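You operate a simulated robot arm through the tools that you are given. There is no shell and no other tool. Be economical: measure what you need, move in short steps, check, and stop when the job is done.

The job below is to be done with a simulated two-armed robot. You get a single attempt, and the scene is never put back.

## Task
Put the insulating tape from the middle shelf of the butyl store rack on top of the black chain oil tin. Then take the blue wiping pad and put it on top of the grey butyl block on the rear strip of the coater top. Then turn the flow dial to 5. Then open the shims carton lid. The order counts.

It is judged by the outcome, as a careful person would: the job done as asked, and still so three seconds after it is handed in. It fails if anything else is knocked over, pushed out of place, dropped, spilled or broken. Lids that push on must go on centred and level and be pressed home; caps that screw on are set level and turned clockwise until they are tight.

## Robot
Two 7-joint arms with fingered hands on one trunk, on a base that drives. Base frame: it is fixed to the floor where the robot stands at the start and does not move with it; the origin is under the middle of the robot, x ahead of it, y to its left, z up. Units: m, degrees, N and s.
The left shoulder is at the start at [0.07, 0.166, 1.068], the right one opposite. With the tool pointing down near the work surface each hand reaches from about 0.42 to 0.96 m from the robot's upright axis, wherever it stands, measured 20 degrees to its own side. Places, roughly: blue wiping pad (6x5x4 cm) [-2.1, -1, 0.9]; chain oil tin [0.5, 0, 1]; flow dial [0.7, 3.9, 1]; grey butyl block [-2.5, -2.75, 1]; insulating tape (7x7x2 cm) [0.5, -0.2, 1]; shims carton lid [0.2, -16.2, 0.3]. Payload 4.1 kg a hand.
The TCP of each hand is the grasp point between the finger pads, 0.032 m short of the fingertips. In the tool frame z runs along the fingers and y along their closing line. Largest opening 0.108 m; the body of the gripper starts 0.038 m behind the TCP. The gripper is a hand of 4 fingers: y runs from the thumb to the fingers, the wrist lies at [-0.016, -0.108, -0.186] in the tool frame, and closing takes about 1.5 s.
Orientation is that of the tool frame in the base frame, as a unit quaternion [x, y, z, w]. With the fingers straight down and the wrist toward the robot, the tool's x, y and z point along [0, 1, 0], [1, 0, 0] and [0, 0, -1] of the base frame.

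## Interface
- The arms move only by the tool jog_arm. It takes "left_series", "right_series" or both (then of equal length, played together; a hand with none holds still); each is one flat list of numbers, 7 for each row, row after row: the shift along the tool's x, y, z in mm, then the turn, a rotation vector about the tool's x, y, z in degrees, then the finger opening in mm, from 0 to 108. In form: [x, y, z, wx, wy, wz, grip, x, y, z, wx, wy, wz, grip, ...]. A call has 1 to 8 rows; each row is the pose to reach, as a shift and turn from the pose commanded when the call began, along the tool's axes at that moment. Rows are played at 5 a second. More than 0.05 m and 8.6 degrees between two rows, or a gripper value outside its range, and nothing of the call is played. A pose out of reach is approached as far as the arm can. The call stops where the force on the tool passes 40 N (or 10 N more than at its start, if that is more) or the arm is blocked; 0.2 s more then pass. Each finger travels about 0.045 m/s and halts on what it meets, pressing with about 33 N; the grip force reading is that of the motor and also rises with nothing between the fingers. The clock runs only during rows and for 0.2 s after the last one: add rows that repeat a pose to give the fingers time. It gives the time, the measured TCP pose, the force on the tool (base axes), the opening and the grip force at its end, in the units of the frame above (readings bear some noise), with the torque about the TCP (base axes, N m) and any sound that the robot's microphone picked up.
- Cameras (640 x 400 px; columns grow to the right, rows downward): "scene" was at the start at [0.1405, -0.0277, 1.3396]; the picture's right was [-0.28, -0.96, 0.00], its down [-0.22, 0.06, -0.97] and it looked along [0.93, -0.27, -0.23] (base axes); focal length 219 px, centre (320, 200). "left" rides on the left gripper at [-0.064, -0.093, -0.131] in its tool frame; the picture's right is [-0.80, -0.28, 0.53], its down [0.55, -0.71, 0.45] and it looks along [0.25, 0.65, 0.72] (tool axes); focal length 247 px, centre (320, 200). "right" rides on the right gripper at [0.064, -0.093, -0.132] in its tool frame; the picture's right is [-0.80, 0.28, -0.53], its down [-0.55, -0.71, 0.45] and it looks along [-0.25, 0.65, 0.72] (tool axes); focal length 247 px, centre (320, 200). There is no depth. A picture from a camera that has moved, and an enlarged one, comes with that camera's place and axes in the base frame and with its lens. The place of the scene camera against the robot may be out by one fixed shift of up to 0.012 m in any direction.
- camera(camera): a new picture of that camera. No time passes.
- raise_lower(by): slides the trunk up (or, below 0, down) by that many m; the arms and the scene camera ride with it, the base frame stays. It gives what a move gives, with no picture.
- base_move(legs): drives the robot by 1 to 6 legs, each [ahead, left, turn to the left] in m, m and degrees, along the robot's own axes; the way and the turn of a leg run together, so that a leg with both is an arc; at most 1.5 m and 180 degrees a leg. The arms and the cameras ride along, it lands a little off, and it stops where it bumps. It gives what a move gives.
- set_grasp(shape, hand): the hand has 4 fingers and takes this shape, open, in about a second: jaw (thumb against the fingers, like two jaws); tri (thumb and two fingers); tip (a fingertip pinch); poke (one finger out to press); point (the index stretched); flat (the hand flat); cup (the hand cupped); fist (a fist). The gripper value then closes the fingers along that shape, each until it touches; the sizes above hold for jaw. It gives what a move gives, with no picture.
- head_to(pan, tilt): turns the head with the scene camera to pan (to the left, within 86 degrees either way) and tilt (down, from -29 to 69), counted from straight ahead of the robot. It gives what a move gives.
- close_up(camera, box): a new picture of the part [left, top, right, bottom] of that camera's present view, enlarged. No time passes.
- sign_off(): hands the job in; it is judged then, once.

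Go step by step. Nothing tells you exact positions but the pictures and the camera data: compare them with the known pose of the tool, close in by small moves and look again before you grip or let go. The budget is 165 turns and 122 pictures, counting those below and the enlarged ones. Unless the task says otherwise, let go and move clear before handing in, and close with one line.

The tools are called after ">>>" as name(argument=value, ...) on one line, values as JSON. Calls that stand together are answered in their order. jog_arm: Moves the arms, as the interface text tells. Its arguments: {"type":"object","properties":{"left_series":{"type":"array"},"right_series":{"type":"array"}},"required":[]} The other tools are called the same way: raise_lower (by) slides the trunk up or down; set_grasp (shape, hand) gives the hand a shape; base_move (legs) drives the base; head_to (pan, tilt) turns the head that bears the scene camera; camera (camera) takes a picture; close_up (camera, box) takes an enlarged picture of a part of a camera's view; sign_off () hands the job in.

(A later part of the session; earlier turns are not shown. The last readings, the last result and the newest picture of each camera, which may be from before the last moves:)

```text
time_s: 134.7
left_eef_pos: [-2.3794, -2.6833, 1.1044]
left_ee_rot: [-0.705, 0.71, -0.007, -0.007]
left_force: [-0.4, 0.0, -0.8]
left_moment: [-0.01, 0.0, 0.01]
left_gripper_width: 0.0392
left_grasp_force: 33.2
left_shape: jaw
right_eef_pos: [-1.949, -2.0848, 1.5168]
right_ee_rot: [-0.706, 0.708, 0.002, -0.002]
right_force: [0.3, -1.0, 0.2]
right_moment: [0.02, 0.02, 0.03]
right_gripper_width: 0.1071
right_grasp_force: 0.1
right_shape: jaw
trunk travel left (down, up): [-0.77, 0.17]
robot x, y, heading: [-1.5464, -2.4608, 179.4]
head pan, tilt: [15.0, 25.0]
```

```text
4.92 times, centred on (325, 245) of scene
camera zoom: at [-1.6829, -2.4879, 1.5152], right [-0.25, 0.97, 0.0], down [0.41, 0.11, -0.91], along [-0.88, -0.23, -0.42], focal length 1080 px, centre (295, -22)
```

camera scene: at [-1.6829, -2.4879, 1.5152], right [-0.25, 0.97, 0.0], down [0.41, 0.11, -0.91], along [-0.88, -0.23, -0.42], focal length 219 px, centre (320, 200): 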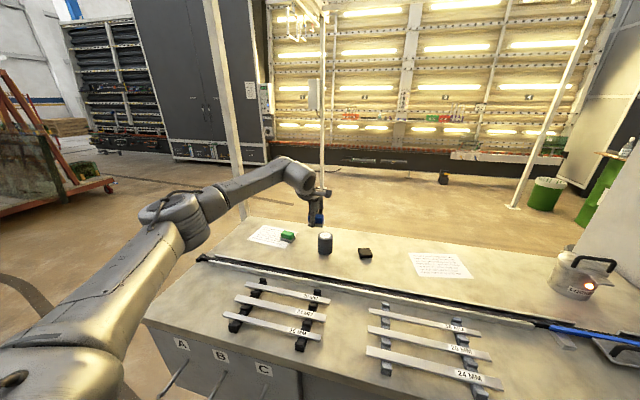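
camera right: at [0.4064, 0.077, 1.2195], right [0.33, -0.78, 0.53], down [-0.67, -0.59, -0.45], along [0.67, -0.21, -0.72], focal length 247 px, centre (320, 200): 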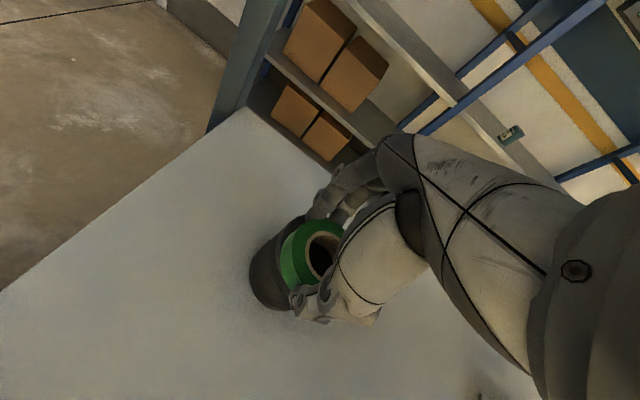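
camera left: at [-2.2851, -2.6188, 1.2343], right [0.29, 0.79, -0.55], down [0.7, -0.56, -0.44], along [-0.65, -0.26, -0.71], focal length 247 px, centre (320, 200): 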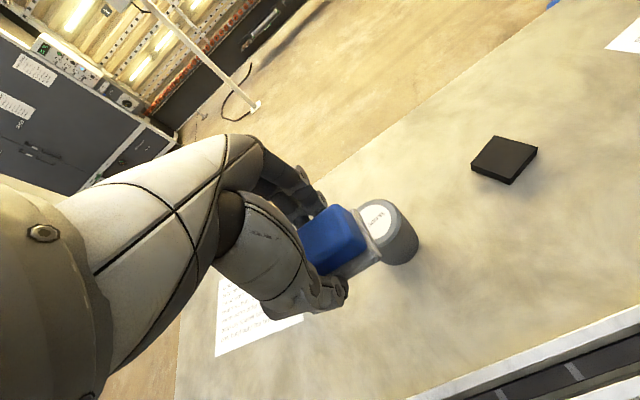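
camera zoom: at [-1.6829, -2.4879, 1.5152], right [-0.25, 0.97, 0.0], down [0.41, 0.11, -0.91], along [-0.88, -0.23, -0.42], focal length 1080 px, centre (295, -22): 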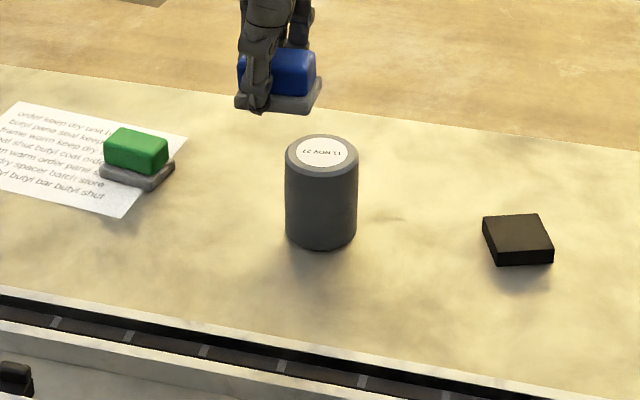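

It is the grey cylindrical block (batch label); the other one is black. Triangulated from the hand camera, its top centre is [-2.435, -2.655, 0.978]. I'll move over it and lower to 1 cm above.

>>> jog_arm(left_series=[-14, 28, 0, 0, 0, 0, 25, -28, 56, 0, 0, 0, 0, 25, -28, 56, 25, 0, 0, 0, 25, -28, 56, 50, 0, 0, 0, 25, -28, 56, 68, 0, 0, 0, 25, -28, 56, 68, 0, 0, 0, 25])

>>> close_up(camera="scene", box=[260, 190, 390, 280])

>>> close_up(camera="left", box=[220, 130, 440, 330])

```text
time_s: 136.1
left_eef_pos: [-2.4345, -2.6569, 1.0325]
left_ee_rot: [-0.705, 0.71, -0.006, -0.007]
left_force: [0.2, -0.1, -0.5]
left_moment: [-0.01, 0.02, 0.0]
left_gripper_width: 0.0391
left_grasp_force: 33.4
left_shape: jaw
right_eef_pos: [-1.9503, -2.085, 1.5155]
right_ee_rot: [-0.706, 0.708, 0.001, -0.002]
right_force: [0.1, -0.6, -0.6]
right_moment: [0.02, 0.01, 0.0]
right_gripper_width: 0.107
right_grasp_force: 0.1
right_shape: jaw
trunk travel left (down, up): [-0.77, 0.17]
robot x, y, heading: [-1.5463, -2.4667, 179.4]
head pan, tilt: [15.0, 25.0]
```

```text
4.44 times, centred on (325, 235) of scene
camera zoom: at [-1.6831, -2.4874, 1.5151], right [-0.25, 0.97, 0.0], down [0.41, 0.11, -0.91], along [-0.88, -0.23, -0.42], focal length 975 px, centre (298, 44)
```

zoom: 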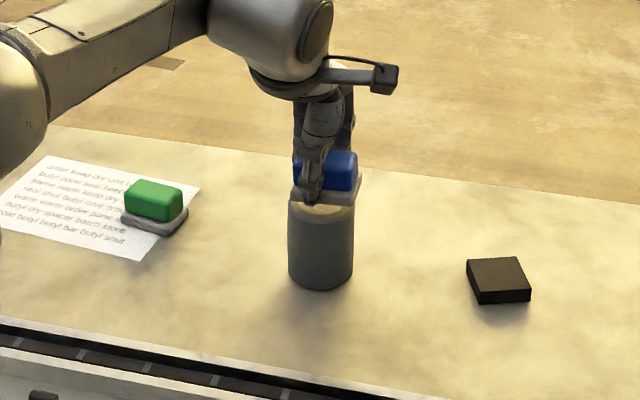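

```text
2.00 times, centred on (330, 230) of left
camera zoom: at [-2.3408, -2.5916, 1.1636], right [0.29, 0.79, -0.55], down [0.7, -0.56, -0.44], along [-0.65, -0.26, -0.71], focal length 494 px, centre (300, 140)
```

zoom: 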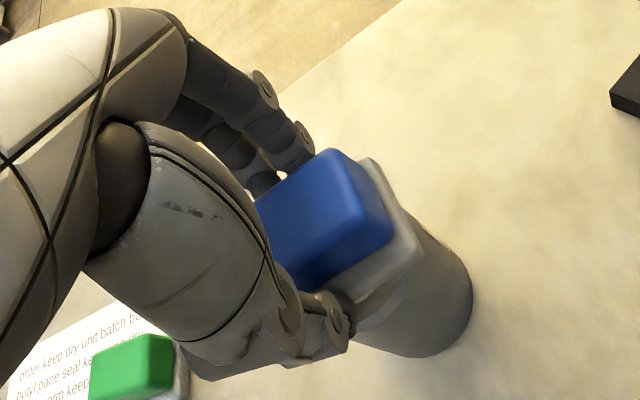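

It lines up, with the pad about 4 mm to the right. I'll shift 4 mm and lower to contact.

>>> jog_arm(left_series=[4, 0, 0, 0, 0, 0, 25, 4, 0, 4, 0, 0, 0, 25, 4, 0, 6, 0, 0, 0, 25, 4, 0, 8, 0, 0, 0, 25, 4, 0, 8, 0, 0, 0, 25])

```text
time_s: 137.3
left_eef_pos: [-2.4361, -2.6614, 1.0261]
left_ee_rot: [-0.705, 0.709, -0.008, -0.007]
left_force: [-0.9, 0.0, -0.4]
left_moment: [0.01, 0.0, -0.01]
left_gripper_width: 0.0391
left_grasp_force: 33.4
left_shape: jaw
right_eef_pos: [-1.9506, -2.0838, 1.516]
right_ee_rot: [-0.707, 0.708, 0.001, -0.001]
right_force: [0.0, -0.5, -0.5]
right_moment: [0.02, -0.02, 0.0]
right_gripper_width: 0.1068
right_grasp_force: 0.1
right_shape: jaw
trunk travel left (down, up): [-0.77, 0.17]
robot x, y, heading: [-1.5399, -2.4646, 179.5]
head pan, tilt: [15.0, 25.0]
```

No contact yet at 1.026. I'll continue in 2 mm steps.

>>> jog_arm(left_series=[0, 0, 2, 0, 0, 0, 25, 0, 0, 3, 0, 0, 0, 25, 0, 0, 3, 0, 0, 0, 25])

```text
time_s: 138.1
left_eef_pos: [-2.4365, -2.6599, 1.0237]
left_ee_rot: [-0.704, 0.71, -0.007, -0.006]
left_force: [0.0, 0.7, -1.2]
left_moment: [-0.01, 0.0, -0.02]
left_gripper_width: 0.0392
left_grasp_force: 33.0
left_shape: jaw
right_eef_pos: [-1.9512, -2.0834, 1.5155]
right_ee_rot: [-0.707, 0.708, 0.001, -0.001]
right_force: [-0.4, 0.8, 0.4]
right_moment: [0.01, 0.02, 0.01]
right_gripper_width: 0.1067
right_grasp_force: 0.0
right_shape: jaw
trunk travel left (down, up): [-0.77, 0.17]
robot x, y, heading: [-1.5451, -2.4627, 179.8]
head pan, tilt: [15.0, 25.0]
```

>>> jog_arm(left_series=[0, 0, 2, 0, 0, 0, 25, 0, 0, 4, 0, 0, 0, 25, 0, 0, 4, 0, 0, 0, 25])

>>> close_up(camera="scene", box=[280, 200, 380, 270])

```text
time_s: 138.9
left_eef_pos: [-2.4344, -2.6605, 1.0209]
left_ee_rot: [-0.704, 0.71, -0.006, -0.008]
left_force: [-0.7, 0.2, 2.5]
left_moment: [-0.07, -0.01, -0.03]
left_gripper_width: 0.0392
left_grasp_force: 33.2
left_shape: jaw
right_eef_pos: [-1.9499, -2.0836, 1.5162]
right_ee_rot: [-0.707, 0.708, 0.002, -0.003]
right_force: [-0.7, 0.1, -0.3]
right_moment: [-0.02, -0.01, -0.01]
right_gripper_width: 0.1069
right_grasp_force: 0.0
right_shape: jaw
trunk travel left (down, up): [-0.77, 0.17]
robot x, y, heading: [-1.5443, -2.4614, 179.6]
head pan, tilt: [15.0, 25.0]
```

```text
5.71 times, centred on (330, 235) of scene
camera zoom: at [-1.6833, -2.4866, 1.5152], right [-0.25, 0.97, 0.0], down [0.41, 0.11, -0.91], along [-0.88, -0.23, -0.42], focal length 1254 px, centre (263, 0)
```

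zoom: 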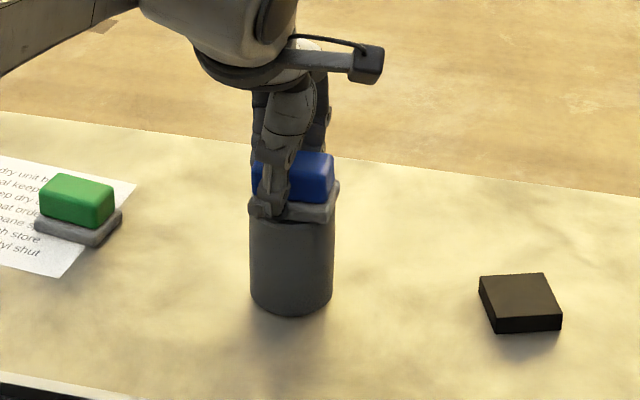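

The pad touches and sits centred. I'll open gently and rise.

>>> jog_arm(left_series=[0, 0, 1, 0, 0, 0, 25, 0, 0, 1, 0, 0, 0, 45, 0, 0, 1, 0, 0, 0, 58, 0, 0, 1, 0, 0, 0, 75, 0, 0, 1, 0, 0, 0, 95, 0, 0, 1, 0, 0, 0, 107, 0, 0, -15, 0, 0, 0, 107, 0, 0, -50, 0, 0, 0, 107])

>>> jog_arm(left_series=[0, 0, -30, 0, 0, 0, 107, 0, 0, -60, 0, 0, 0, 107, 0, -45, -65, 0, 0, 0, 107, 0, -90, -65, 0, 0, 0, 107, 0, -135, -65, 0, 0, 0, 107, 0, -180, -65, 0, 0, 0, 107])

>>> close_up(camera="scene", box=[260, 190, 390, 280])

```text
time_s: 140.7
left_eef_pos: [-2.4345, -2.6591, 1.0689]
left_ee_rot: [-0.705, 0.709, -0.006, -0.007]
left_force: [-0.2, -0.5, 0.3]
left_moment: [0.01, 0.0, 0.0]
left_gripper_width: 0.1069
left_grasp_force: 0.0
left_shape: jaw
right_eef_pos: [-1.948, -2.0829, 1.5159]
right_ee_rot: [-0.706, 0.708, 0.001, -0.003]
right_force: [-0.2, 0.7, 0.4]
right_moment: [-0.02, 0.01, 0.0]
right_gripper_width: 0.1068
right_grasp_force: 0.1
right_shape: jaw
trunk travel left (down, up): [-0.77, 0.17]
robot x, y, heading: [-1.5422, -2.4603, 179.7]
head pan, tilt: [15.0, 25.0]
```

```text
time_s: 142.1
left_eef_pos: [-2.2554, -2.661, 1.1352]
left_ee_rot: [-0.706, 0.709, -0.005, -0.007]
left_force: [-0.1, 0.6, -0.2]
left_moment: [0.03, 0.06, 0.04]
left_gripper_width: 0.1069
left_grasp_force: 0.1
left_shape: jaw
right_eef_pos: [-1.9489, -2.0836, 1.5156]
right_ee_rot: [-0.706, 0.709, 0.002, -0.002]
right_force: [0.3, -0.1, 0.6]
right_moment: [0.07, 0.05, 0.0]
right_gripper_width: 0.1069
right_grasp_force: 0.2
right_shape: jaw
trunk travel left (down, up): [-0.77, 0.17]
robot x, y, heading: [-1.5458, -2.4634, 179.4]
head pan, tilt: [15.0, 25.0]
```

```text
4.44 times, centred on (325, 235) of scene
camera zoom: at [-1.6816, -2.4882, 1.5153], right [-0.25, 0.97, 0.0], down [0.41, 0.11, -0.91], along [-0.88, -0.23, -0.42], focal length 975 px, centre (298, 44)
```

zoom: 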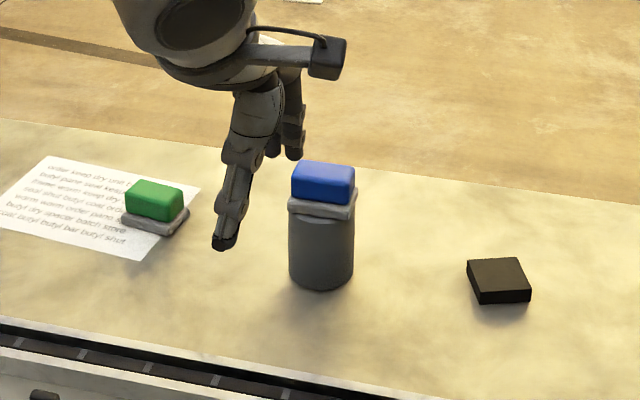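

Step 2 is done: the pad rests squarely on the grey block. Next is the flow dial near [0.7, 3.9, 1]. I'll back off, turn to face +y, drive up the aisle, and look.

>>> base_move(legs=[[-0.45, 0, 0], [0, 0, -90], [1.5, 0, 0], [1.5, 0, 0], [1.3, 0, 0]])

>>> head_to(pan=-30, tilt=20)

>>> camera(camera="scene")

```text
time_s: 168.8
left_eef_pos: [-1.2037, 2.5579, 1.1341]
left_ee_rot: [0.011, 1.0, 0.0, -0.009]
left_force: [-0.3, -0.5, -0.3]
left_moment: [0.03, 0.02, 0.02]
left_gripper_width: 0.107
left_grasp_force: 0.1
left_shape: jaw
right_eef_pos: [-0.6322, 2.2422, 1.5159]
right_ee_rot: [0.009, 1.0, 0.003, 0.0]
right_force: [0.7, -0.3, -0.5]
right_moment: [-0.03, 0.02, -0.02]
right_gripper_width: 0.1068
right_grasp_force: 0.1
right_shape: jaw
trunk travel left (down, up): [-0.77, 0.17]
robot x, y, heading: [-1.0178, 1.8416, 88.7]
head pan, tilt: [15.0, 25.0]
```

```text
time_s: 169.9
left_eef_pos: [-1.2025, 2.5582, 1.1353]
left_ee_rot: [0.011, 1.0, -0.001, -0.009]
left_force: [0.9, 0.0, 0.2]
left_moment: [0.01, 0.03, 0.02]
left_gripper_width: 0.1069
left_grasp_force: 0.1
left_shape: jaw
right_eef_pos: [-0.6318, 2.2443, 1.5156]
right_ee_rot: [0.01, 1.0, 0.002, 0.001]
right_force: [0.6, 0.0, 0.6]
right_moment: [0.03, -0.01, 0.03]
right_gripper_width: 0.1066
right_grasp_force: 0.2
right_shape: jaw
trunk travel left (down, up): [-0.77, 0.17]
robot x, y, heading: [-1.0153, 1.8437, 88.4]
head pan, tilt: [-30.0, 20.0]
```

```text
33 pictures are left
camera scene: at [-0.9671, 1.9722, 1.5232], right [0.85, -0.52, 0.0], down [-0.18, -0.29, -0.94], along [0.49, 0.8, -0.34], focal length 219 px, centre (320, 200)
```

scene: 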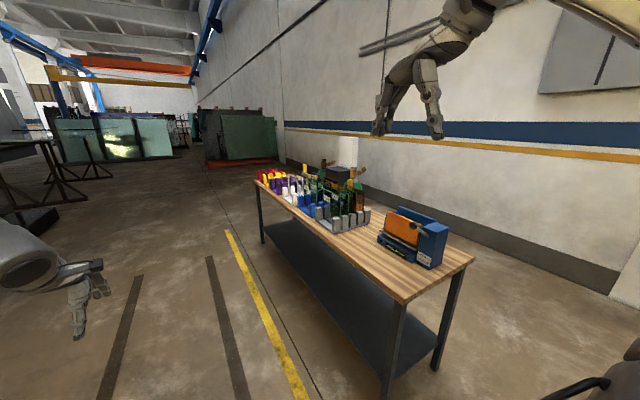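

The dial should be at about (356, 170) in this picture, behind the table's bottles. I'll zoom in.

>>> close_up(camera="scene", box=[240, 130, 460, 270])

```text
2.86 times, centred on (350, 200) of scene
camera zoom: at [-0.9671, 1.9722, 1.5232], right [0.85, -0.52, 0.0], down [-0.18, -0.29, -0.94], along [0.49, 0.8, -0.34], focal length 627 px, centre (234, 200)
```

zoom: 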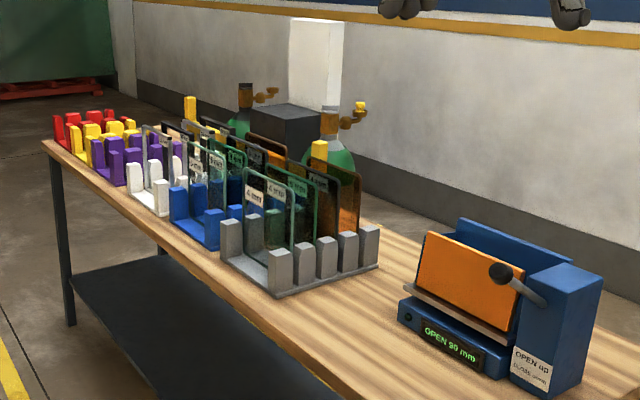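

Behind the table are gas bottles and a black unit, near [0.7, 3.9]. There is open floor between the table and the wall, so I'll go round the table's near end.

>>> base_move(legs=[[0, 0, -89], [0, -0.3, 0], [1.5, 0, 0], [0.35, 0, 0], [0, 0, 90]])

>>> head_to(pan=0, tilt=15)

>>> camera(camera="scene")

```text
time_s: 188.5
left_eef_pos: [0.6167, 2.2345, 1.1354]
left_ee_rot: [-0.002, 1.0, 0.0, -0.009]
left_force: [0.2, -1.2, 0.7]
left_moment: [0.02, 0.0, 0.0]
left_gripper_width: 0.1069
left_grasp_force: 0.1
left_shape: jaw
right_eef_pos: [1.1948, 1.9344, 1.516]
right_ee_rot: [-0.004, 1.0, 0.002, 0.0]
right_force: [-0.2, -0.3, -0.2]
right_moment: [0.0, -0.04, 0.0]
right_gripper_width: 0.1066
right_grasp_force: 0.0
right_shape: jaw
trunk travel left (down, up): [-0.77, 0.17]
robot x, y, heading: [0.8245, 1.5279, 90.0]
head pan, tilt: [-30.0, 20.0]
```

```text
time_s: 189.4
left_eef_pos: [0.6162, 2.2349, 1.1346]
left_ee_rot: [-0.002, 1.0, 0.0, -0.009]
left_force: [-1.1, 0.3, 0.1]
left_moment: [-0.01, 0.01, 0.04]
left_gripper_width: 0.1072
left_grasp_force: 0.0
left_shape: jaw
right_eef_pos: [1.1956, 1.9337, 1.5155]
right_ee_rot: [-0.004, 1.0, 0.002, 0.0]
right_force: [0.1, 0.1, 0.1]
right_moment: [-0.03, -0.02, 0.04]
right_gripper_width: 0.1069
right_grasp_force: 0.0
right_shape: jaw
trunk travel left (down, up): [-0.77, 0.17]
robot x, y, heading: [0.8149, 1.5241, 89.9]
head pan, tilt: [0.0, 15.0]
```

```text
31 pictures are left
camera scene: at [0.8209, 1.6671, 1.5313], right [1.0, 0.0, 0.0], down [0.0, -0.26, -0.97], along [0.0, 0.97, -0.26], focal length 219 px, centre (320, 200)
```

scene: 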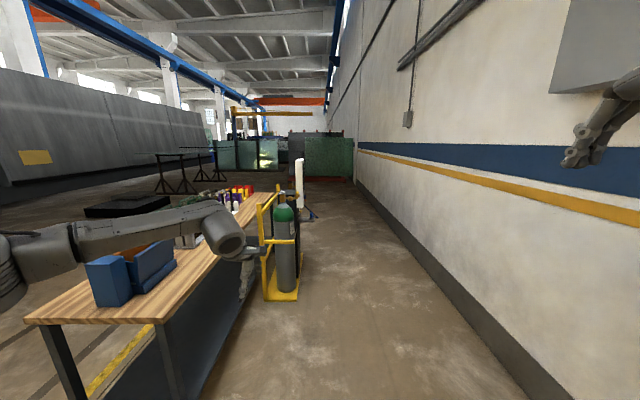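

The gas cylinder trolley is ahead on the left and the dial should be just behind it. I'll move along the wall side to look from there.

>>> base_move(legs=[[0, -0.55, 0], [1.2, 0, 0]])

>>> head_to(pan=35, tilt=20)

>>> camera(camera="scene")

```text
time_s: 198.3
left_eef_pos: [1.1491, 3.437, 1.1354]
left_ee_rot: [-0.009, 1.0, -0.001, -0.01]
left_force: [-0.8, 0.1, -0.3]
left_moment: [0.02, 0.02, -0.04]
left_gripper_width: 0.1066
left_grasp_force: 0.1
left_shape: jaw
right_eef_pos: [1.7334, 3.1441, 1.5166]
right_ee_rot: [-0.01, 1.0, 0.002, 0.0]
right_force: [0.4, -0.4, -0.6]
right_moment: [-0.01, -0.03, 0.01]
right_gripper_width: 0.1067
right_grasp_force: 0.2
right_shape: jaw
trunk travel left (down, up): [-0.77, 0.17]
robot x, y, heading: [1.3588, 2.7295, 91.0]
head pan, tilt: [0.0, 15.0]
```

```text
time_s: 199.3
left_eef_pos: [1.1505, 3.4374, 1.1342]
left_ee_rot: [-0.008, 1.0, 0.0, -0.009]
left_force: [0.2, -0.3, -0.4]
left_moment: [0.02, -0.01, -0.01]
left_gripper_width: 0.1064
left_grasp_force: 0.1
left_shape: jaw
right_eef_pos: [1.7337, 3.1439, 1.5158]
right_ee_rot: [-0.011, 1.0, 0.004, 0.0]
right_force: [-0.1, 0.2, -0.7]
right_moment: [-0.02, -0.01, -0.01]
right_gripper_width: 0.1068
right_grasp_force: 0.1
right_shape: jaw
trunk travel left (down, up): [-0.77, 0.17]
robot x, y, heading: [1.3681, 2.7293, 90.7]
head pan, tilt: [35.0, 20.0]
```

```text
30 pictures are left
camera scene: at [1.3093, 2.855, 1.5232], right [0.81, 0.58, 0.0], down [0.2, -0.28, -0.94], along [-0.55, 0.76, -0.34], focal length 219 px, centre (320, 200)
```

scene: 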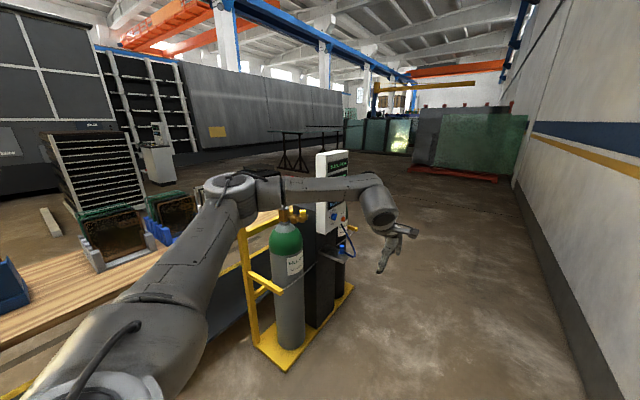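

The dial is on the white column, on its face toward the wall. I'll zoom in on it.

>>> close_up(camera="scene", box=[295, 140, 375, 260])

```text
3.33 times, centred on (335, 200) of scene
camera zoom: at [1.3093, 2.855, 1.5232], right [0.81, 0.58, 0.0], down [0.2, -0.28, -0.94], along [-0.55, 0.76, -0.34], focal length 731 px, centre (270, 200)
```

zoom: 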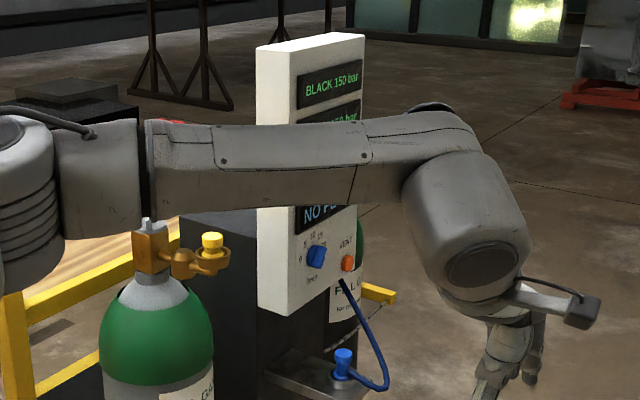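

The blue dial with its scale is on the panel facing +x, at about [0.67, 3.9, 0.96]. I'll get in front of it, staying back so the arms clear when turning.

>>> base_move(legs=[[0, -0.25, 0], [1.15, 0, 0], [0, 0, 89.3]])

>>> head_to(pan=0, tilt=30)

>>> camera(camera="scene")

```text
time_s: 201.0
left_eef_pos: [1.3668, 3.4374, 1.1414]
left_ee_rot: [-0.019, 1.0, 0.01, -0.021]
left_force: [0.5, -0.7, 0.4]
left_moment: [0.0, 0.1, 0.04]
left_gripper_width: 0.107
left_grasp_force: 0.3
left_shape: jaw
right_eef_pos: [1.9418, 3.1579, 1.5151]
right_ee_rot: [-0.014, 1.0, -0.005, 0.024]
right_force: [1.0, -0.4, 0.0]
right_moment: [0.02, 0.13, 0.0]
right_gripper_width: 0.1071
right_grasp_force: 0.2
right_shape: jaw
trunk travel left (down, up): [-0.77, 0.17]
robot x, y, heading: [1.5671, 2.7371, 91.8]
head pan, tilt: [35.0, 20.0]
stopped in leg 1: the robot was blocked; the commanded pose is now the measured one
```

```text
time_s: 202.0
left_eef_pos: [1.3648, 3.4357, 1.1432]
left_ee_rot: [-0.027, 0.999, 0.012, -0.023]
left_force: [-0.5, 0.2, 0.1]
left_moment: [0.0, -0.01, 0.01]
left_gripper_width: 0.1071
left_grasp_force: 0.1
left_shape: jaw
right_eef_pos: [1.9427, 3.1535, 1.5183]
right_ee_rot: [-0.018, 0.999, -0.007, 0.027]
right_force: [0.0, -0.5, 0.3]
right_moment: [0.0, -0.04, 0.03]
right_gripper_width: 0.1074
right_grasp_force: 0.0
right_shape: jaw
trunk travel left (down, up): [-0.77, 0.17]
robot x, y, heading: [1.5781, 2.7371, 91.9]
head pan, tilt: [0.0, 30.0]
```

```text
28 pictures are left
camera scene: at [1.4459, 2.8688, 1.5115], right [1.0, 0.03, 0.09], down [0.09, -0.49, -0.86], along [0.01, 0.87, -0.49], focal length 219 px, centre (320, 200)
```

scene: 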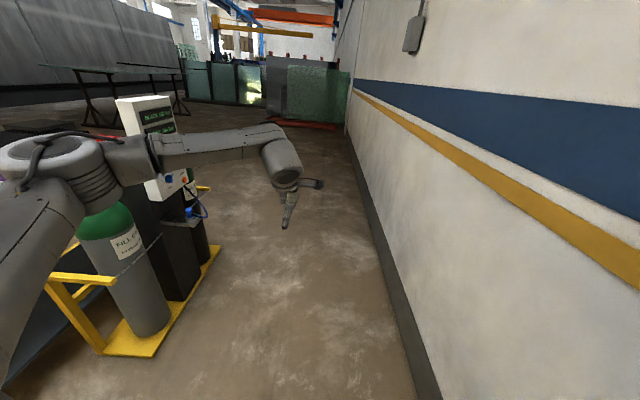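

The wall is closer than I thought: the right elbow touched it. I'll move back toward the middle and pull the left hand in so the turn is safe.

>>> base_move(legs=[[0, 0.12, 0]])

>>> jog_arm(left_series=[10, -45, -10, 0, 0, 0, 107, 20, -90, -20, 0, 0, 0, 107, 30, -135, -30, 0, 0, 0, 107, 40, -180, -40, 0, 0, 0, 107, 50, -225, -40, 0, 0, 0, 107, 50, -225, -40, 0, 0, 0, 107])

```text
time_s: 202.8
left_eef_pos: [1.3049, 3.4515, 1.1864]
left_ee_rot: [-0.136, 0.988, 0.038, -0.065]
left_force: [-4.6, -1.5, 0.4]
left_moment: [0.12, -0.33, -0.11]
left_gripper_width: 0.1071
left_grasp_force: 0.0
left_shape: jaw
right_eef_pos: [1.9392, 3.1623, 1.5028]
right_ee_rot: [0.073, 0.991, -0.048, -0.105]
right_force: [-2.5, -0.6, -0.7]
right_moment: [0.02, -0.13, -0.06]
right_gripper_width: 0.107
right_grasp_force: 0.1
right_shape: jaw
trunk travel left (down, up): [-0.77, 0.17]
robot x, y, heading: [1.5608, 2.7525, 94.4]
head pan, tilt: [0.0, 30.0]
stopped in leg 1: the robot was blocked; the commanded pose is now the measured one
```

```text
time_s: 203.1
left_eef_pos: [1.2301, 3.4348, 1.2403]
left_ee_rot: [-0.242, 0.958, 0.066, -0.138]
left_force: [-2.9, -2.2, 1.9]
left_moment: [0.11, -0.31, -0.12]
left_gripper_width: 0.1072
left_grasp_force: 0.1
left_shape: jaw
right_eef_pos: [1.9597, 3.2325, 1.4296]
right_ee_rot: [0.149, 0.97, -0.073, -0.179]
right_force: [-1.4, -0.9, 0.0]
right_moment: [0.12, -0.1, -0.06]
right_gripper_width: 0.1069
right_grasp_force: 0.1
right_shape: jaw
trunk travel left (down, up): [-0.77, 0.17]
robot x, y, heading: [1.5487, 2.7884, 99.9]
head pan, tilt: [0.0, 30.0]
stopped in row 1 (left hand): the arm was blocked; the commanded pose is now the measured one
```

The robot is leaning toward the wall, with its upper body about 17 degrees off upright. I need to bring the base back under it at once, by driving right toward the wall.

>>> base_move(legs=[[0, -0.15, 0]])

```text
time_s: 203.8
left_eef_pos: [1.2317, 3.4553, 1.2951]
left_ee_rot: [-0.268, 0.908, 0.095, -0.308]
left_force: [-3.0, -1.7, 1.7]
left_moment: [0.03, -0.24, -0.13]
left_gripper_width: 0.1073
left_grasp_force: 0.0
left_shape: jaw
right_eef_pos: [2.0029, 3.4264, 1.3559]
right_ee_rot: [0.259, 0.955, -0.05, -0.138]
right_force: [-3.7, -2.7, 3.4]
right_moment: [0.1, -0.47, -0.19]
right_gripper_width: 0.1068
right_grasp_force: 0.1
right_shape: jaw
trunk travel left (down, up): [-0.77, 0.17]
robot x, y, heading: [1.5335, 2.8346, 108.1]
head pan, tilt: [0.0, 30.0]
stopped in leg 1: the robot was blocked; the commanded pose is now the measured one
```

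>>> camera(camera="scene")

```text
27 pictures are left
camera scene: at [1.272, 2.8854, 1.511], right [0.94, 0.3, 0.16], down [0.28, -0.43, -0.86], along [-0.19, 0.85, -0.49], focal length 219 px, centre (320, 200)
```

scene: 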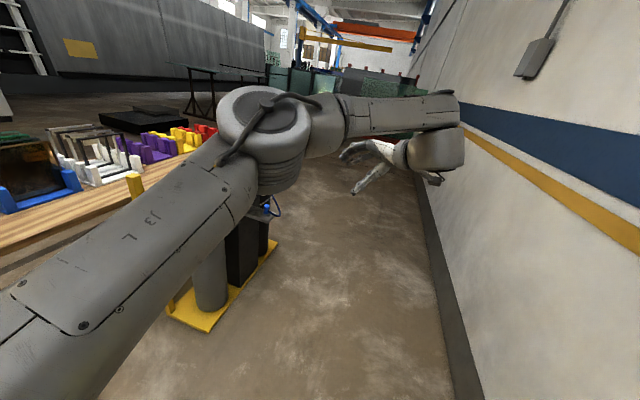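

My head picture shows the body leaning left while the right arm is stretched to the wall. I'll check whether the posture is static before acting.

>>> jog_arm(right_series=[0, 0, 0, 0, 0, 0, 107])

```text
time_s: 204.2
left_eef_pos: [1.2571, 3.488, 1.302]
left_ee_rot: [-0.244, 0.883, 0.111, -0.386]
left_force: [-4.3, -1.3, 1.7]
left_moment: [0.06, -0.35, -0.19]
left_gripper_width: 0.107
left_grasp_force: 0.1
left_shape: jaw
right_eef_pos: [2.0174, 3.5392, 1.2928]
right_ee_rot: [0.286, 0.95, -0.044, -0.119]
right_force: [-3.4, -2.3, 1.9]
right_moment: [0.09, -0.45, -0.21]
right_gripper_width: 0.1069
right_grasp_force: 0.1
right_shape: jaw
trunk travel left (down, up): [-0.77, 0.17]
robot x, y, heading: [1.5223, 2.857, 112.1]
head pan, tilt: [0.0, 30.0]
stopped in row 1 (left hand): the arm was blocked; the commanded pose is now the measured one
```

>>> head_to(pan=-40, tilt=30)

>>> camera(camera="scene")

```text
time_s: 205.2
left_eef_pos: [1.2021, 3.5569, 1.2563]
left_ee_rot: [-0.358, 0.854, 0.032, -0.376]
left_force: [0.9, 2.4, 1.4]
left_moment: [-0.12, 0.05, 0.12]
left_gripper_width: 0.1072
left_grasp_force: 0.0
left_shape: jaw
right_eef_pos: [1.9508, 3.7218, 1.2164]
right_ee_rot: [0.14, 0.965, -0.126, -0.183]
right_force: [-0.1, -1.5, -0.3]
right_moment: [0.14, 0.01, -0.03]
right_gripper_width: 0.1069
right_grasp_force: 0.1
right_shape: jaw
trunk travel left (down, up): [-0.77, 0.17]
robot x, y, heading: [1.5133, 2.9186, 122.1]
head pan, tilt: [-40.0, 30.0]
```

```text
26 pictures are left
camera scene: at [1.4623, 3.0493, 1.5052], right [0.99, -0.14, 0.03], down [-0.05, -0.5, -0.87], along [0.13, 0.86, -0.5], focal length 219 px, centre (320, 200)
```

scene: 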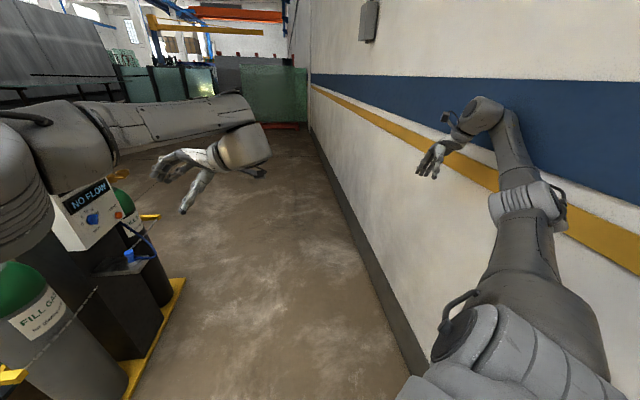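

The body has come upright again and the bottles and panel are untouched. The display reads NO FLOW, with the blue dial below it. I'll carefully back away from both wall and trolley to open floor.

>>> base_move(legs=[[-0.345, 0.39, 0]])

>>> raise_lower(by=-0.05)

```text
time_s: 206.0
left_eef_pos: [1.203, 3.5473, 1.2642]
left_ee_rot: [-0.365, 0.849, 0.034, -0.381]
left_force: [-0.7, 0.8, 0.0]
left_moment: [0.02, 0.01, -0.03]
left_gripper_width: 0.1071
left_grasp_force: 0.1
left_shape: jaw
right_eef_pos: [1.9478, 3.7238, 1.2203]
right_ee_rot: [0.133, 0.965, -0.124, -0.187]
right_force: [0.4, 0.0, 0.1]
right_moment: [-0.02, 0.01, -0.02]
right_gripper_width: 0.1069
right_grasp_force: 0.0
right_shape: jaw
trunk travel left (down, up): [-0.77, 0.17]
robot x, y, heading: [1.5044, 2.913, 123.1]
head pan, tilt: [-40.0, 30.0]
stopped in leg 1: the robot was blocked; the commanded pose is now the measured one
```

```text
time_s: 206.9
left_eef_pos: [1.2027, 3.546, 1.213]
left_ee_rot: [-0.364, 0.85, 0.034, -0.379]
left_force: [0.0, -0.4, 0.3]
left_moment: [0.0, 0.03, 0.0]
left_gripper_width: 0.107
left_grasp_force: 0.1
left_shape: jaw
right_eef_pos: [1.9493, 3.72, 1.1721]
right_ee_rot: [0.134, 0.966, -0.122, -0.186]
right_force: [-1.3, 0.0, -0.3]
right_moment: [0.0, 0.0, 0.01]
right_gripper_width: 0.1069
right_grasp_force: 0.1
right_shape: jaw
trunk travel left (down, up): [-0.72, 0.22]
robot x, y, heading: [1.5116, 2.915, 122.7]
head pan, tilt: [-40.0, 30.0]
```

Something is still blocking motion to the left or rear. I'll look down at the left side of the base.

>>> head_to(pan=80, tilt=50)

>>> camera(camera="scene")

```text
time_s: 208.9
left_eef_pos: [1.2034, 3.5481, 1.2136]
left_ee_rot: [-0.363, 0.85, 0.034, -0.379]
left_force: [0.6, -0.6, 0.8]
left_moment: [0.0, -0.01, 0.01]
left_gripper_width: 0.107
left_grasp_force: 0.0
left_shape: jaw
right_eef_pos: [1.9497, 3.7207, 1.1711]
right_ee_rot: [0.134, 0.966, -0.122, -0.185]
right_force: [0.5, -0.1, -0.8]
right_moment: [-0.06, 0.01, 0.02]
right_gripper_width: 0.1069
right_grasp_force: 0.1
right_shape: jaw
trunk travel left (down, up): [-0.72, 0.22]
robot x, y, heading: [1.5094, 2.9136, 122.9]
head pan, tilt: [80.0, 50.0]
```

```text
25 pictures are left
camera scene: at [1.3889, 2.9211, 1.4257], right [-0.39, 0.92, 0.0], down [0.72, 0.3, -0.63], along [-0.58, -0.24, -0.78], focal length 219 px, centre (320, 200)
```

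scene: 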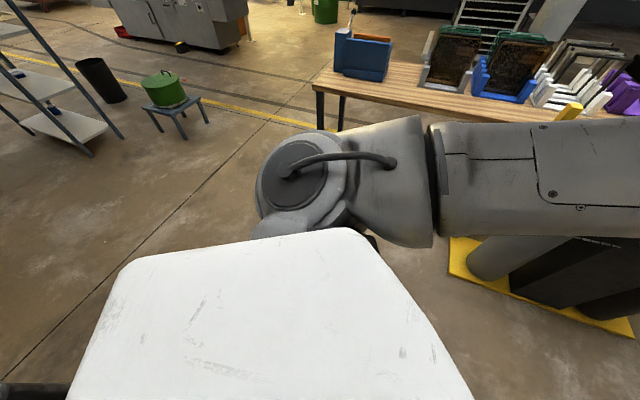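

The only contact left is the right elbow near the wall. I'll pull the right hand inward, away from the wall.

>>> jog_arm(right_series=[33, -30, 10, 0, 0, 0, 107, 66, -60, 20, 0, 0, 0, 107, 99, -90, 31, 0, 0, 0, 107, 132, -120, 41, 0, 0, 0, 107, 165, -150, 52, 0, 0, 0, 107, 165, -150, 52, 0, 0, 0, 107])

>>> base_move(legs=[[-0.1, 0.2, 0]])

```text
time_s: 210.3
left_eef_pos: [1.2247, 3.5542, 1.2157]
left_ee_rot: [-0.361, 0.848, 0.035, -0.388]
left_force: [-0.5, -0.5, 1.2]
left_moment: [0.02, 0.0, 0.02]
left_gripper_width: 0.107
left_grasp_force: 0.1
left_shape: jaw
right_eef_pos: [1.7745, 3.6251, 1.2131]
right_ee_rot: [0.136, 0.963, -0.128, -0.195]
right_force: [-0.1, -1.0, -0.6]
right_moment: [0.02, 0.03, -0.01]
right_gripper_width: 0.1071
right_grasp_force: 0.2
right_shape: jaw
trunk travel left (down, up): [-0.72, 0.22]
robot x, y, heading: [1.5107, 2.9221, 122.7]
head pan, tilt: [80.0, 50.0]
```

```text
time_s: 212.0
left_eef_pos: [1.1114, 3.3647, 1.2148]
left_ee_rot: [-0.361, 0.847, 0.036, -0.388]
left_force: [-0.4, 0.3, -0.2]
left_moment: [-0.01, 0.05, -0.02]
left_gripper_width: 0.1072
left_grasp_force: 0.2
left_shape: jaw
right_eef_pos: [1.6593, 3.4364, 1.2128]
right_ee_rot: [0.137, 0.963, -0.127, -0.195]
right_force: [-0.4, 0.3, 0.5]
right_moment: [0.02, 0.02, 0.0]
right_gripper_width: 0.107
right_grasp_force: 0.1
right_shape: jaw
trunk travel left (down, up): [-0.72, 0.22]
robot x, y, heading: [1.3981, 2.7284, 122.5]
head pan, tilt: [80.0, 50.0]
```

The robot is free again. I'll turn the left hand to point straight forward, with its fingers horizontal, ready for the dial.

>>> jog_arm(left_series=[22, -16, 24, -6.84, -4.19, -2.25, 107, 45, -32, 48, -13.68, -8.38, -4.5, 107, 67, -48, 72, -20.52, -12.57, -6.75, 107, 90, -64, 96, -27.36, -16.76, -9.0, 107, 112, -80, 120, -34.2, -20.95, -11.25, 107, 135, -97, 145, -41.04, -25.14, -13.5, 107, 157, -113, 169, -47.88, -29.33, -15.75, 107, 180, -129, 193, -54.72, -33.52, -18.0, 107])

>>> jog_arm(left_series=[0, 0, 0, -6.84, -4.19, -2.25, 107, 0, 0, 0, -13.68, -8.38, -4.5, 107, 0, 0, 0, -13.68, -8.38, -4.5, 107])

```text
time_s: 213.9
left_eef_pos: [0.9498, 3.1141, 1.181]
left_ee_rot: [-0.329, 0.722, 0.56, -0.237]
left_force: [-0.3, 0.0, -0.4]
left_moment: [0.0, -0.01, -0.02]
left_gripper_width: 0.1072
left_grasp_force: 0.0
left_shape: jaw
left hand out of reach, approached as far as the arm can: row 8
right_eef_pos: [1.6547, 3.4341, 1.2155]
right_ee_rot: [0.136, 0.964, -0.125, -0.193]
right_force: [0.6, 0.5, -0.2]
right_moment: [0.01, -0.07, -0.01]
right_gripper_width: 0.1072
right_grasp_force: 0.0
right_shape: jaw
trunk travel left (down, up): [-0.72, 0.22]
robot x, y, heading: [1.3949, 2.7267, 122.8]
head pan, tilt: [80.0, 50.0]
stopped in row 8 (left hand): the arm was blocked; the commanded pose is now the measured one
```

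```text
time_s: 214.5
left_eef_pos: [0.9411, 3.1235, 1.1986]
left_ee_rot: [-0.408, 0.645, 0.616, -0.196]
left_force: [-0.1, 1.4, 0.2]
left_moment: [0.03, 0.04, 0.01]
left_gripper_width: 0.1067
left_grasp_force: 0.0
left_shape: jaw
left hand out of reach, approached as far as the arm can: row 1, 2, 3
right_eef_pos: [1.6575, 3.4351, 1.2137]
right_ee_rot: [0.135, 0.963, -0.126, -0.194]
right_force: [-0.7, 0.5, 0.0]
right_moment: [0.01, -0.01, 0.01]
right_gripper_width: 0.107
right_grasp_force: 0.1
right_shape: jaw
trunk travel left (down, up): [-0.72, 0.22]
robot x, y, heading: [1.3973, 2.7257, 122.5]
head pan, tilt: [80.0, 50.0]
stopped in row 3 (left hand): the arm was blocked; the commanded pose is now the measured one
```

The left hand now points nearly forward. I'll rotate to face -x here, back off a little, and strafe along to the dial.

>>> base_move(legs=[[0, 0, 57.5], [-0.12, 0, 0], [0, -1.3, 0]])

>>> head_to(pan=15, tilt=25)

>>> camera(camera="scene")

```text
time_s: 224.5
left_eef_pos: [0.924, 3.8597, 1.2004]
left_ee_rot: [0.668, -0.366, -0.443, 0.472]
left_force: [0.3, 0.4, -0.3]
left_moment: [0.02, 0.01, 0.04]
left_gripper_width: 0.1071
left_grasp_force: 0.0
left_shape: jaw
right_eef_pos: [1.0423, 4.6324, 1.2138]
right_ee_rot: [-0.346, 0.909, -0.205, -0.109]
right_force: [-0.1, -0.5, -0.6]
right_moment: [-0.01, 0.01, 0.02]
right_gripper_width: 0.1069
right_grasp_force: 0.0
right_shape: jaw
trunk travel left (down, up): [-0.72, 0.22]
robot x, y, heading: [1.5047, 4.031, -179.6]
head pan, tilt: [80.0, 50.0]
```

```text
time_s: 225.8
left_eef_pos: [0.9249, 3.8595, 1.2003]
left_ee_rot: [0.669, -0.366, -0.443, 0.471]
left_force: [0.2, -0.3, -0.4]
left_moment: [0.01, 0.03, 0.02]
left_gripper_width: 0.1069
left_grasp_force: 0.1
left_shape: jaw
right_eef_pos: [1.0423, 4.6325, 1.2138]
right_ee_rot: [-0.346, 0.909, -0.205, -0.11]
right_force: [0.7, 0.2, -0.3]
right_moment: [0.0, -0.02, -0.02]
right_gripper_width: 0.1068
right_grasp_force: 0.0
right_shape: jaw
trunk travel left (down, up): [-0.72, 0.22]
robot x, y, heading: [1.5043, 4.032, -179.5]
head pan, tilt: [15.0, 25.0]
```

```text
24 pictures are left
camera scene: at [1.3648, 4.0069, 1.4651], right [-0.27, 0.96, 0.0], down [0.41, 0.11, -0.91], along [-0.87, -0.24, -0.42], focal length 219 px, centre (320, 200)
```

scene: 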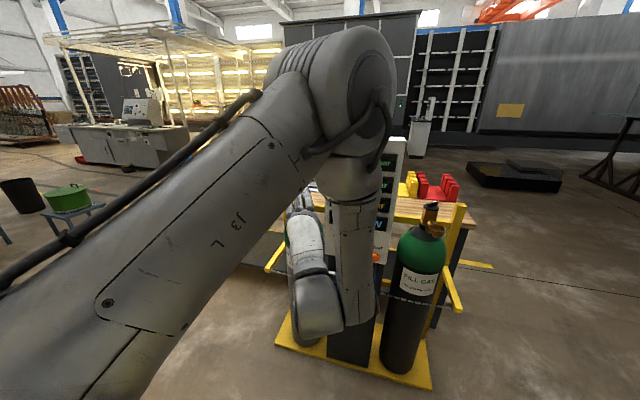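

My left arm hides the panel from the head, so I'll use the left hand's camera.

>>> camera(camera="left")

```text
23 pictures are left
camera left: at [1.0338, 3.9835, 1.1496], right [-0.75, 0.64, -0.16], down [-0.18, -0.43, -0.88], along [-0.64, -0.63, 0.44], focal length 247 px, centre (320, 200)
```

left: 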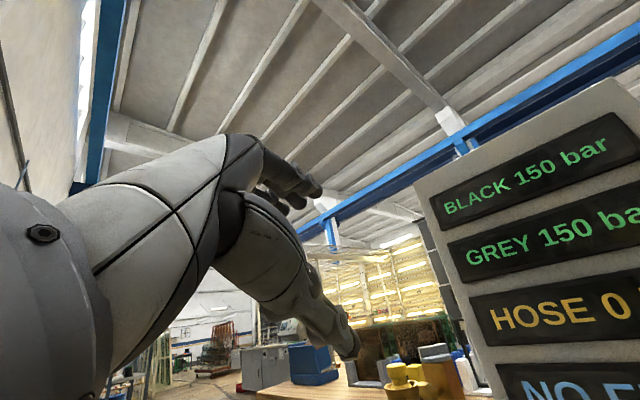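

The panel is to the right of the left hand. The right arm is in a cleaner posture and leaves the head a clear view, so I'll turn the right hand to point forward instead.

>>> jog_arm(right_series=[28, -14, 26, -6.95, 1.28, -4.52, 107, 55, -28, 53, -13.9, 2.55, -9.05, 107, 83, -42, 80, -20.86, 3.83, -13.57, 107, 110, -56, 106, -27.8, 5.1, -18.1, 107, 138, -70, 132, -34.8, 6.4, -22.6, 107, 166, -84, 159, -41.7, 7.66, -27.1, 107, 193, -98, 186, -48.7, 8.94, -31.7, 107, 221, -112, 212, -55.6, 10.2, -36.2, 107])

>>> jog_arm(right_series=[0, 0, 0, -6.95, 1.28, -4.52, 107, 0, 0, 0, -13.9, 2.55, -9.05, 107, 0, 0, 0, -20.86, 3.83, -13.57, 107, 0, 0, 0, -27.8, 5.1, -18.1, 107, 0, 0, 0, -34.8, 6.4, -22.6, 107, 0, 0, 0, -34.8, 6.4, -22.6, 107])

```text
time_s: 227.7
left_eef_pos: [0.9252, 3.8601, 1.2023]
left_ee_rot: [0.669, -0.366, -0.444, 0.471]
left_force: [-0.6, -0.2, 0.2]
left_moment: [-0.02, -0.02, -0.01]
left_gripper_width: 0.1071
left_grasp_force: 0.1
left_shape: jaw
right_eef_pos: [0.9498, 4.336, 1.1386]
right_ee_rot: [-0.525, 0.744, 0.176, -0.374]
right_force: [0.4, 0.1, 0.0]
right_moment: [0.0, 0.0, -0.02]
right_gripper_width: 0.107
right_grasp_force: 0.0
right_shape: jaw
right hand out of reach, approached as far as the arm can: row 7, 8
trunk travel left (down, up): [-0.72, 0.22]
robot x, y, heading: [1.499, 4.0414, -179.6]
head pan, tilt: [15.0, 25.0]
```

```text
time_s: 229.1
left_eef_pos: [0.925, 3.8593, 1.2012]
left_ee_rot: [0.669, -0.366, -0.443, 0.472]
left_force: [-0.2, 0.5, -0.4]
left_moment: [-0.03, -0.02, 0.02]
left_gripper_width: 0.1071
left_grasp_force: 0.2
left_shape: jaw
right_eef_pos: [0.9501, 4.3367, 1.1381]
right_ee_rot: [0.533, -0.52, -0.427, 0.513]
right_force: [0.1, 0.1, 0.3]
right_moment: [0.07, 0.02, 0.02]
right_gripper_width: 0.1069
right_grasp_force: 0.0
right_shape: jaw
trunk travel left (down, up): [-0.72, 0.22]
robot x, y, heading: [1.5027, 4.0297, -179.4]
head pan, tilt: [15.0, 25.0]
```

The right hand points at the panel within 8 degrees. I'll square it up, strafe to bring it in line with the dial, lower the trunk and look.

>>> jog_arm(right_series=[0, 0, 0, -3.2, -2.8, -2.1, 107, 0, 0, 0, -6.5, -5.7, -4.2, 107])

>>> base_move(legs=[[0, 0.4, 0]])

>>> raise_lower(by=-0.13)

>>> head_to(pan=-18, tilt=20)

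>>> camera(camera="scene")

```text
time_s: 229.7
left_eef_pos: [0.9255, 3.859, 1.2009]
left_ee_rot: [0.67, -0.365, -0.442, 0.471]
left_force: [0.6, -0.2, -0.6]
left_moment: [0.03, 0.03, -0.04]
left_gripper_width: 0.1067
left_grasp_force: 0.0
left_shape: jaw
right_eef_pos: [0.9491, 4.3369, 1.1376]
right_ee_rot: [-0.498, 0.501, 0.502, -0.499]
right_force: [0.3, -0.9, -1.1]
right_moment: [-0.01, 0.02, -0.01]
right_gripper_width: 0.1066
right_grasp_force: 0.0
right_shape: jaw
trunk travel left (down, up): [-0.72, 0.22]
robot x, y, heading: [1.5017, 4.0317, -179.4]
head pan, tilt: [15.0, 25.0]
```

```text
time_s: 232.2
left_eef_pos: [0.9282, 3.4603, 1.2011]
left_ee_rot: [0.669, -0.366, -0.444, 0.47]
left_force: [-0.8, 0.0, 0.3]
left_moment: [0.01, 0.0, 0.02]
left_gripper_width: 0.107
left_grasp_force: 0.1
left_shape: jaw
right_eef_pos: [0.9544, 3.9359, 1.1377]
right_ee_rot: [-0.5, 0.5, 0.5, -0.5]
right_force: [0.4, -0.6, -0.4]
right_moment: [0.0, 0.01, 0.01]
right_gripper_width: 0.1068
right_grasp_force: 0.1
right_shape: jaw
trunk travel left (down, up): [-0.72, 0.22]
robot x, y, heading: [1.5049, 3.6333, -179.5]
head pan, tilt: [15.0, 25.0]
```

```text
time_s: 233.7
left_eef_pos: [0.9287, 3.4589, 1.0709]
left_ee_rot: [0.668, -0.366, -0.444, 0.472]
left_force: [-0.1, 0.0, 0.1]
left_moment: [0.02, 0.02, -0.03]
left_gripper_width: 0.1069
left_grasp_force: 0.1
left_shape: jaw
right_eef_pos: [0.9541, 3.9357, 1.0073]
right_ee_rot: [-0.499, 0.501, 0.501, -0.499]
right_force: [0.4, 0.5, -0.6]
right_moment: [0.0, -0.01, -0.02]
right_gripper_width: 0.1069
right_grasp_force: 0.0
right_shape: jaw
trunk travel left (down, up): [-0.59, 0.35]
robot x, y, heading: [1.5086, 3.6334, -179.6]
head pan, tilt: [15.0, 25.0]
```

```text
time_s: 234.7
left_eef_pos: [0.9275, 3.46, 1.07]
left_ee_rot: [0.669, -0.366, -0.443, 0.472]
left_force: [-0.1, -0.4, 0.1]
left_moment: [-0.01, -0.02, -0.01]
left_gripper_width: 0.1069
left_grasp_force: 0.1
left_shape: jaw
right_eef_pos: [0.9534, 3.9359, 1.0069]
right_ee_rot: [-0.499, 0.501, 0.501, -0.499]
right_force: [0.5, -0.4, 0.1]
right_moment: [-0.02, 0.0, -0.01]
right_gripper_width: 0.1068
right_grasp_force: 0.2
right_shape: jaw
trunk travel left (down, up): [-0.59, 0.35]
robot x, y, heading: [1.5022, 3.6348, -179.5]
head pan, tilt: [-18.0, 20.0]
```

```text
22 pictures are left
camera scene: at [1.3679, 3.659, 1.3432], right [0.3, 0.95, 0.0], down [0.33, -0.1, -0.94], along [-0.9, 0.28, -0.34], focal length 219 px, centre (320, 200)
```

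scene: 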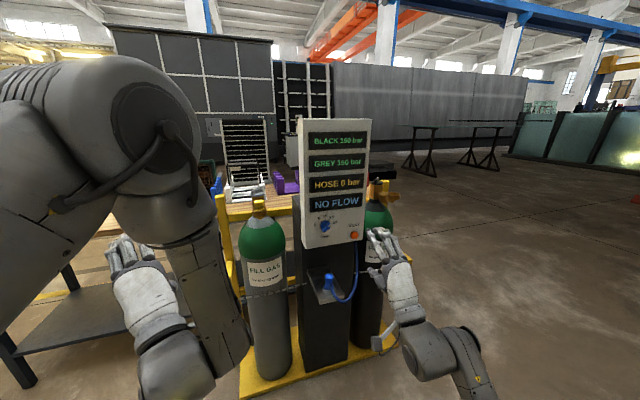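

Now I have a clear view of the panel, dial and right hand. I'll zoom in on the dial.

>>> close_up(camera="scene", box=[295, 195, 425, 275])

>>> camera(camera="right")

```text
4.92 times, centred on (360, 235) of scene
camera zoom: at [1.3679, 3.659, 1.3432], right [0.3, 0.95, 0.0], down [0.33, -0.1, -0.94], along [-0.9, 0.28, -0.34], focal length 1080 px, centre (123, 28)
```

zoom: 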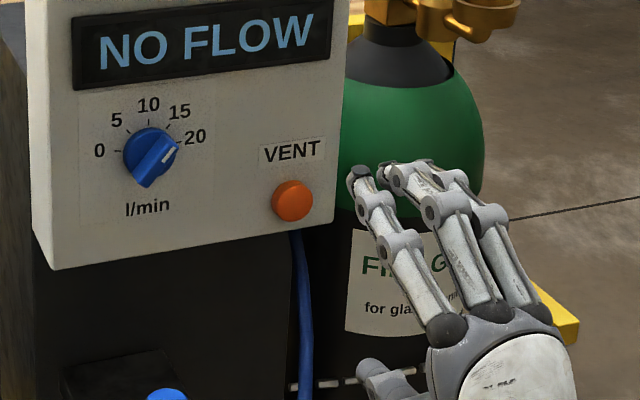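

```text
20 pictures are left
camera right: at [1.0861, 3.8722, 0.9153], right [0.53, 0.8, 0.28], down [-0.45, 0.55, -0.71], along [-0.72, 0.25, 0.65], focal length 247 px, centre (320, 200)
```

right: 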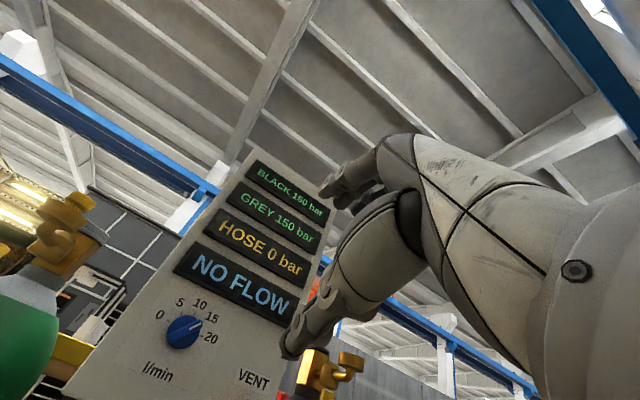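

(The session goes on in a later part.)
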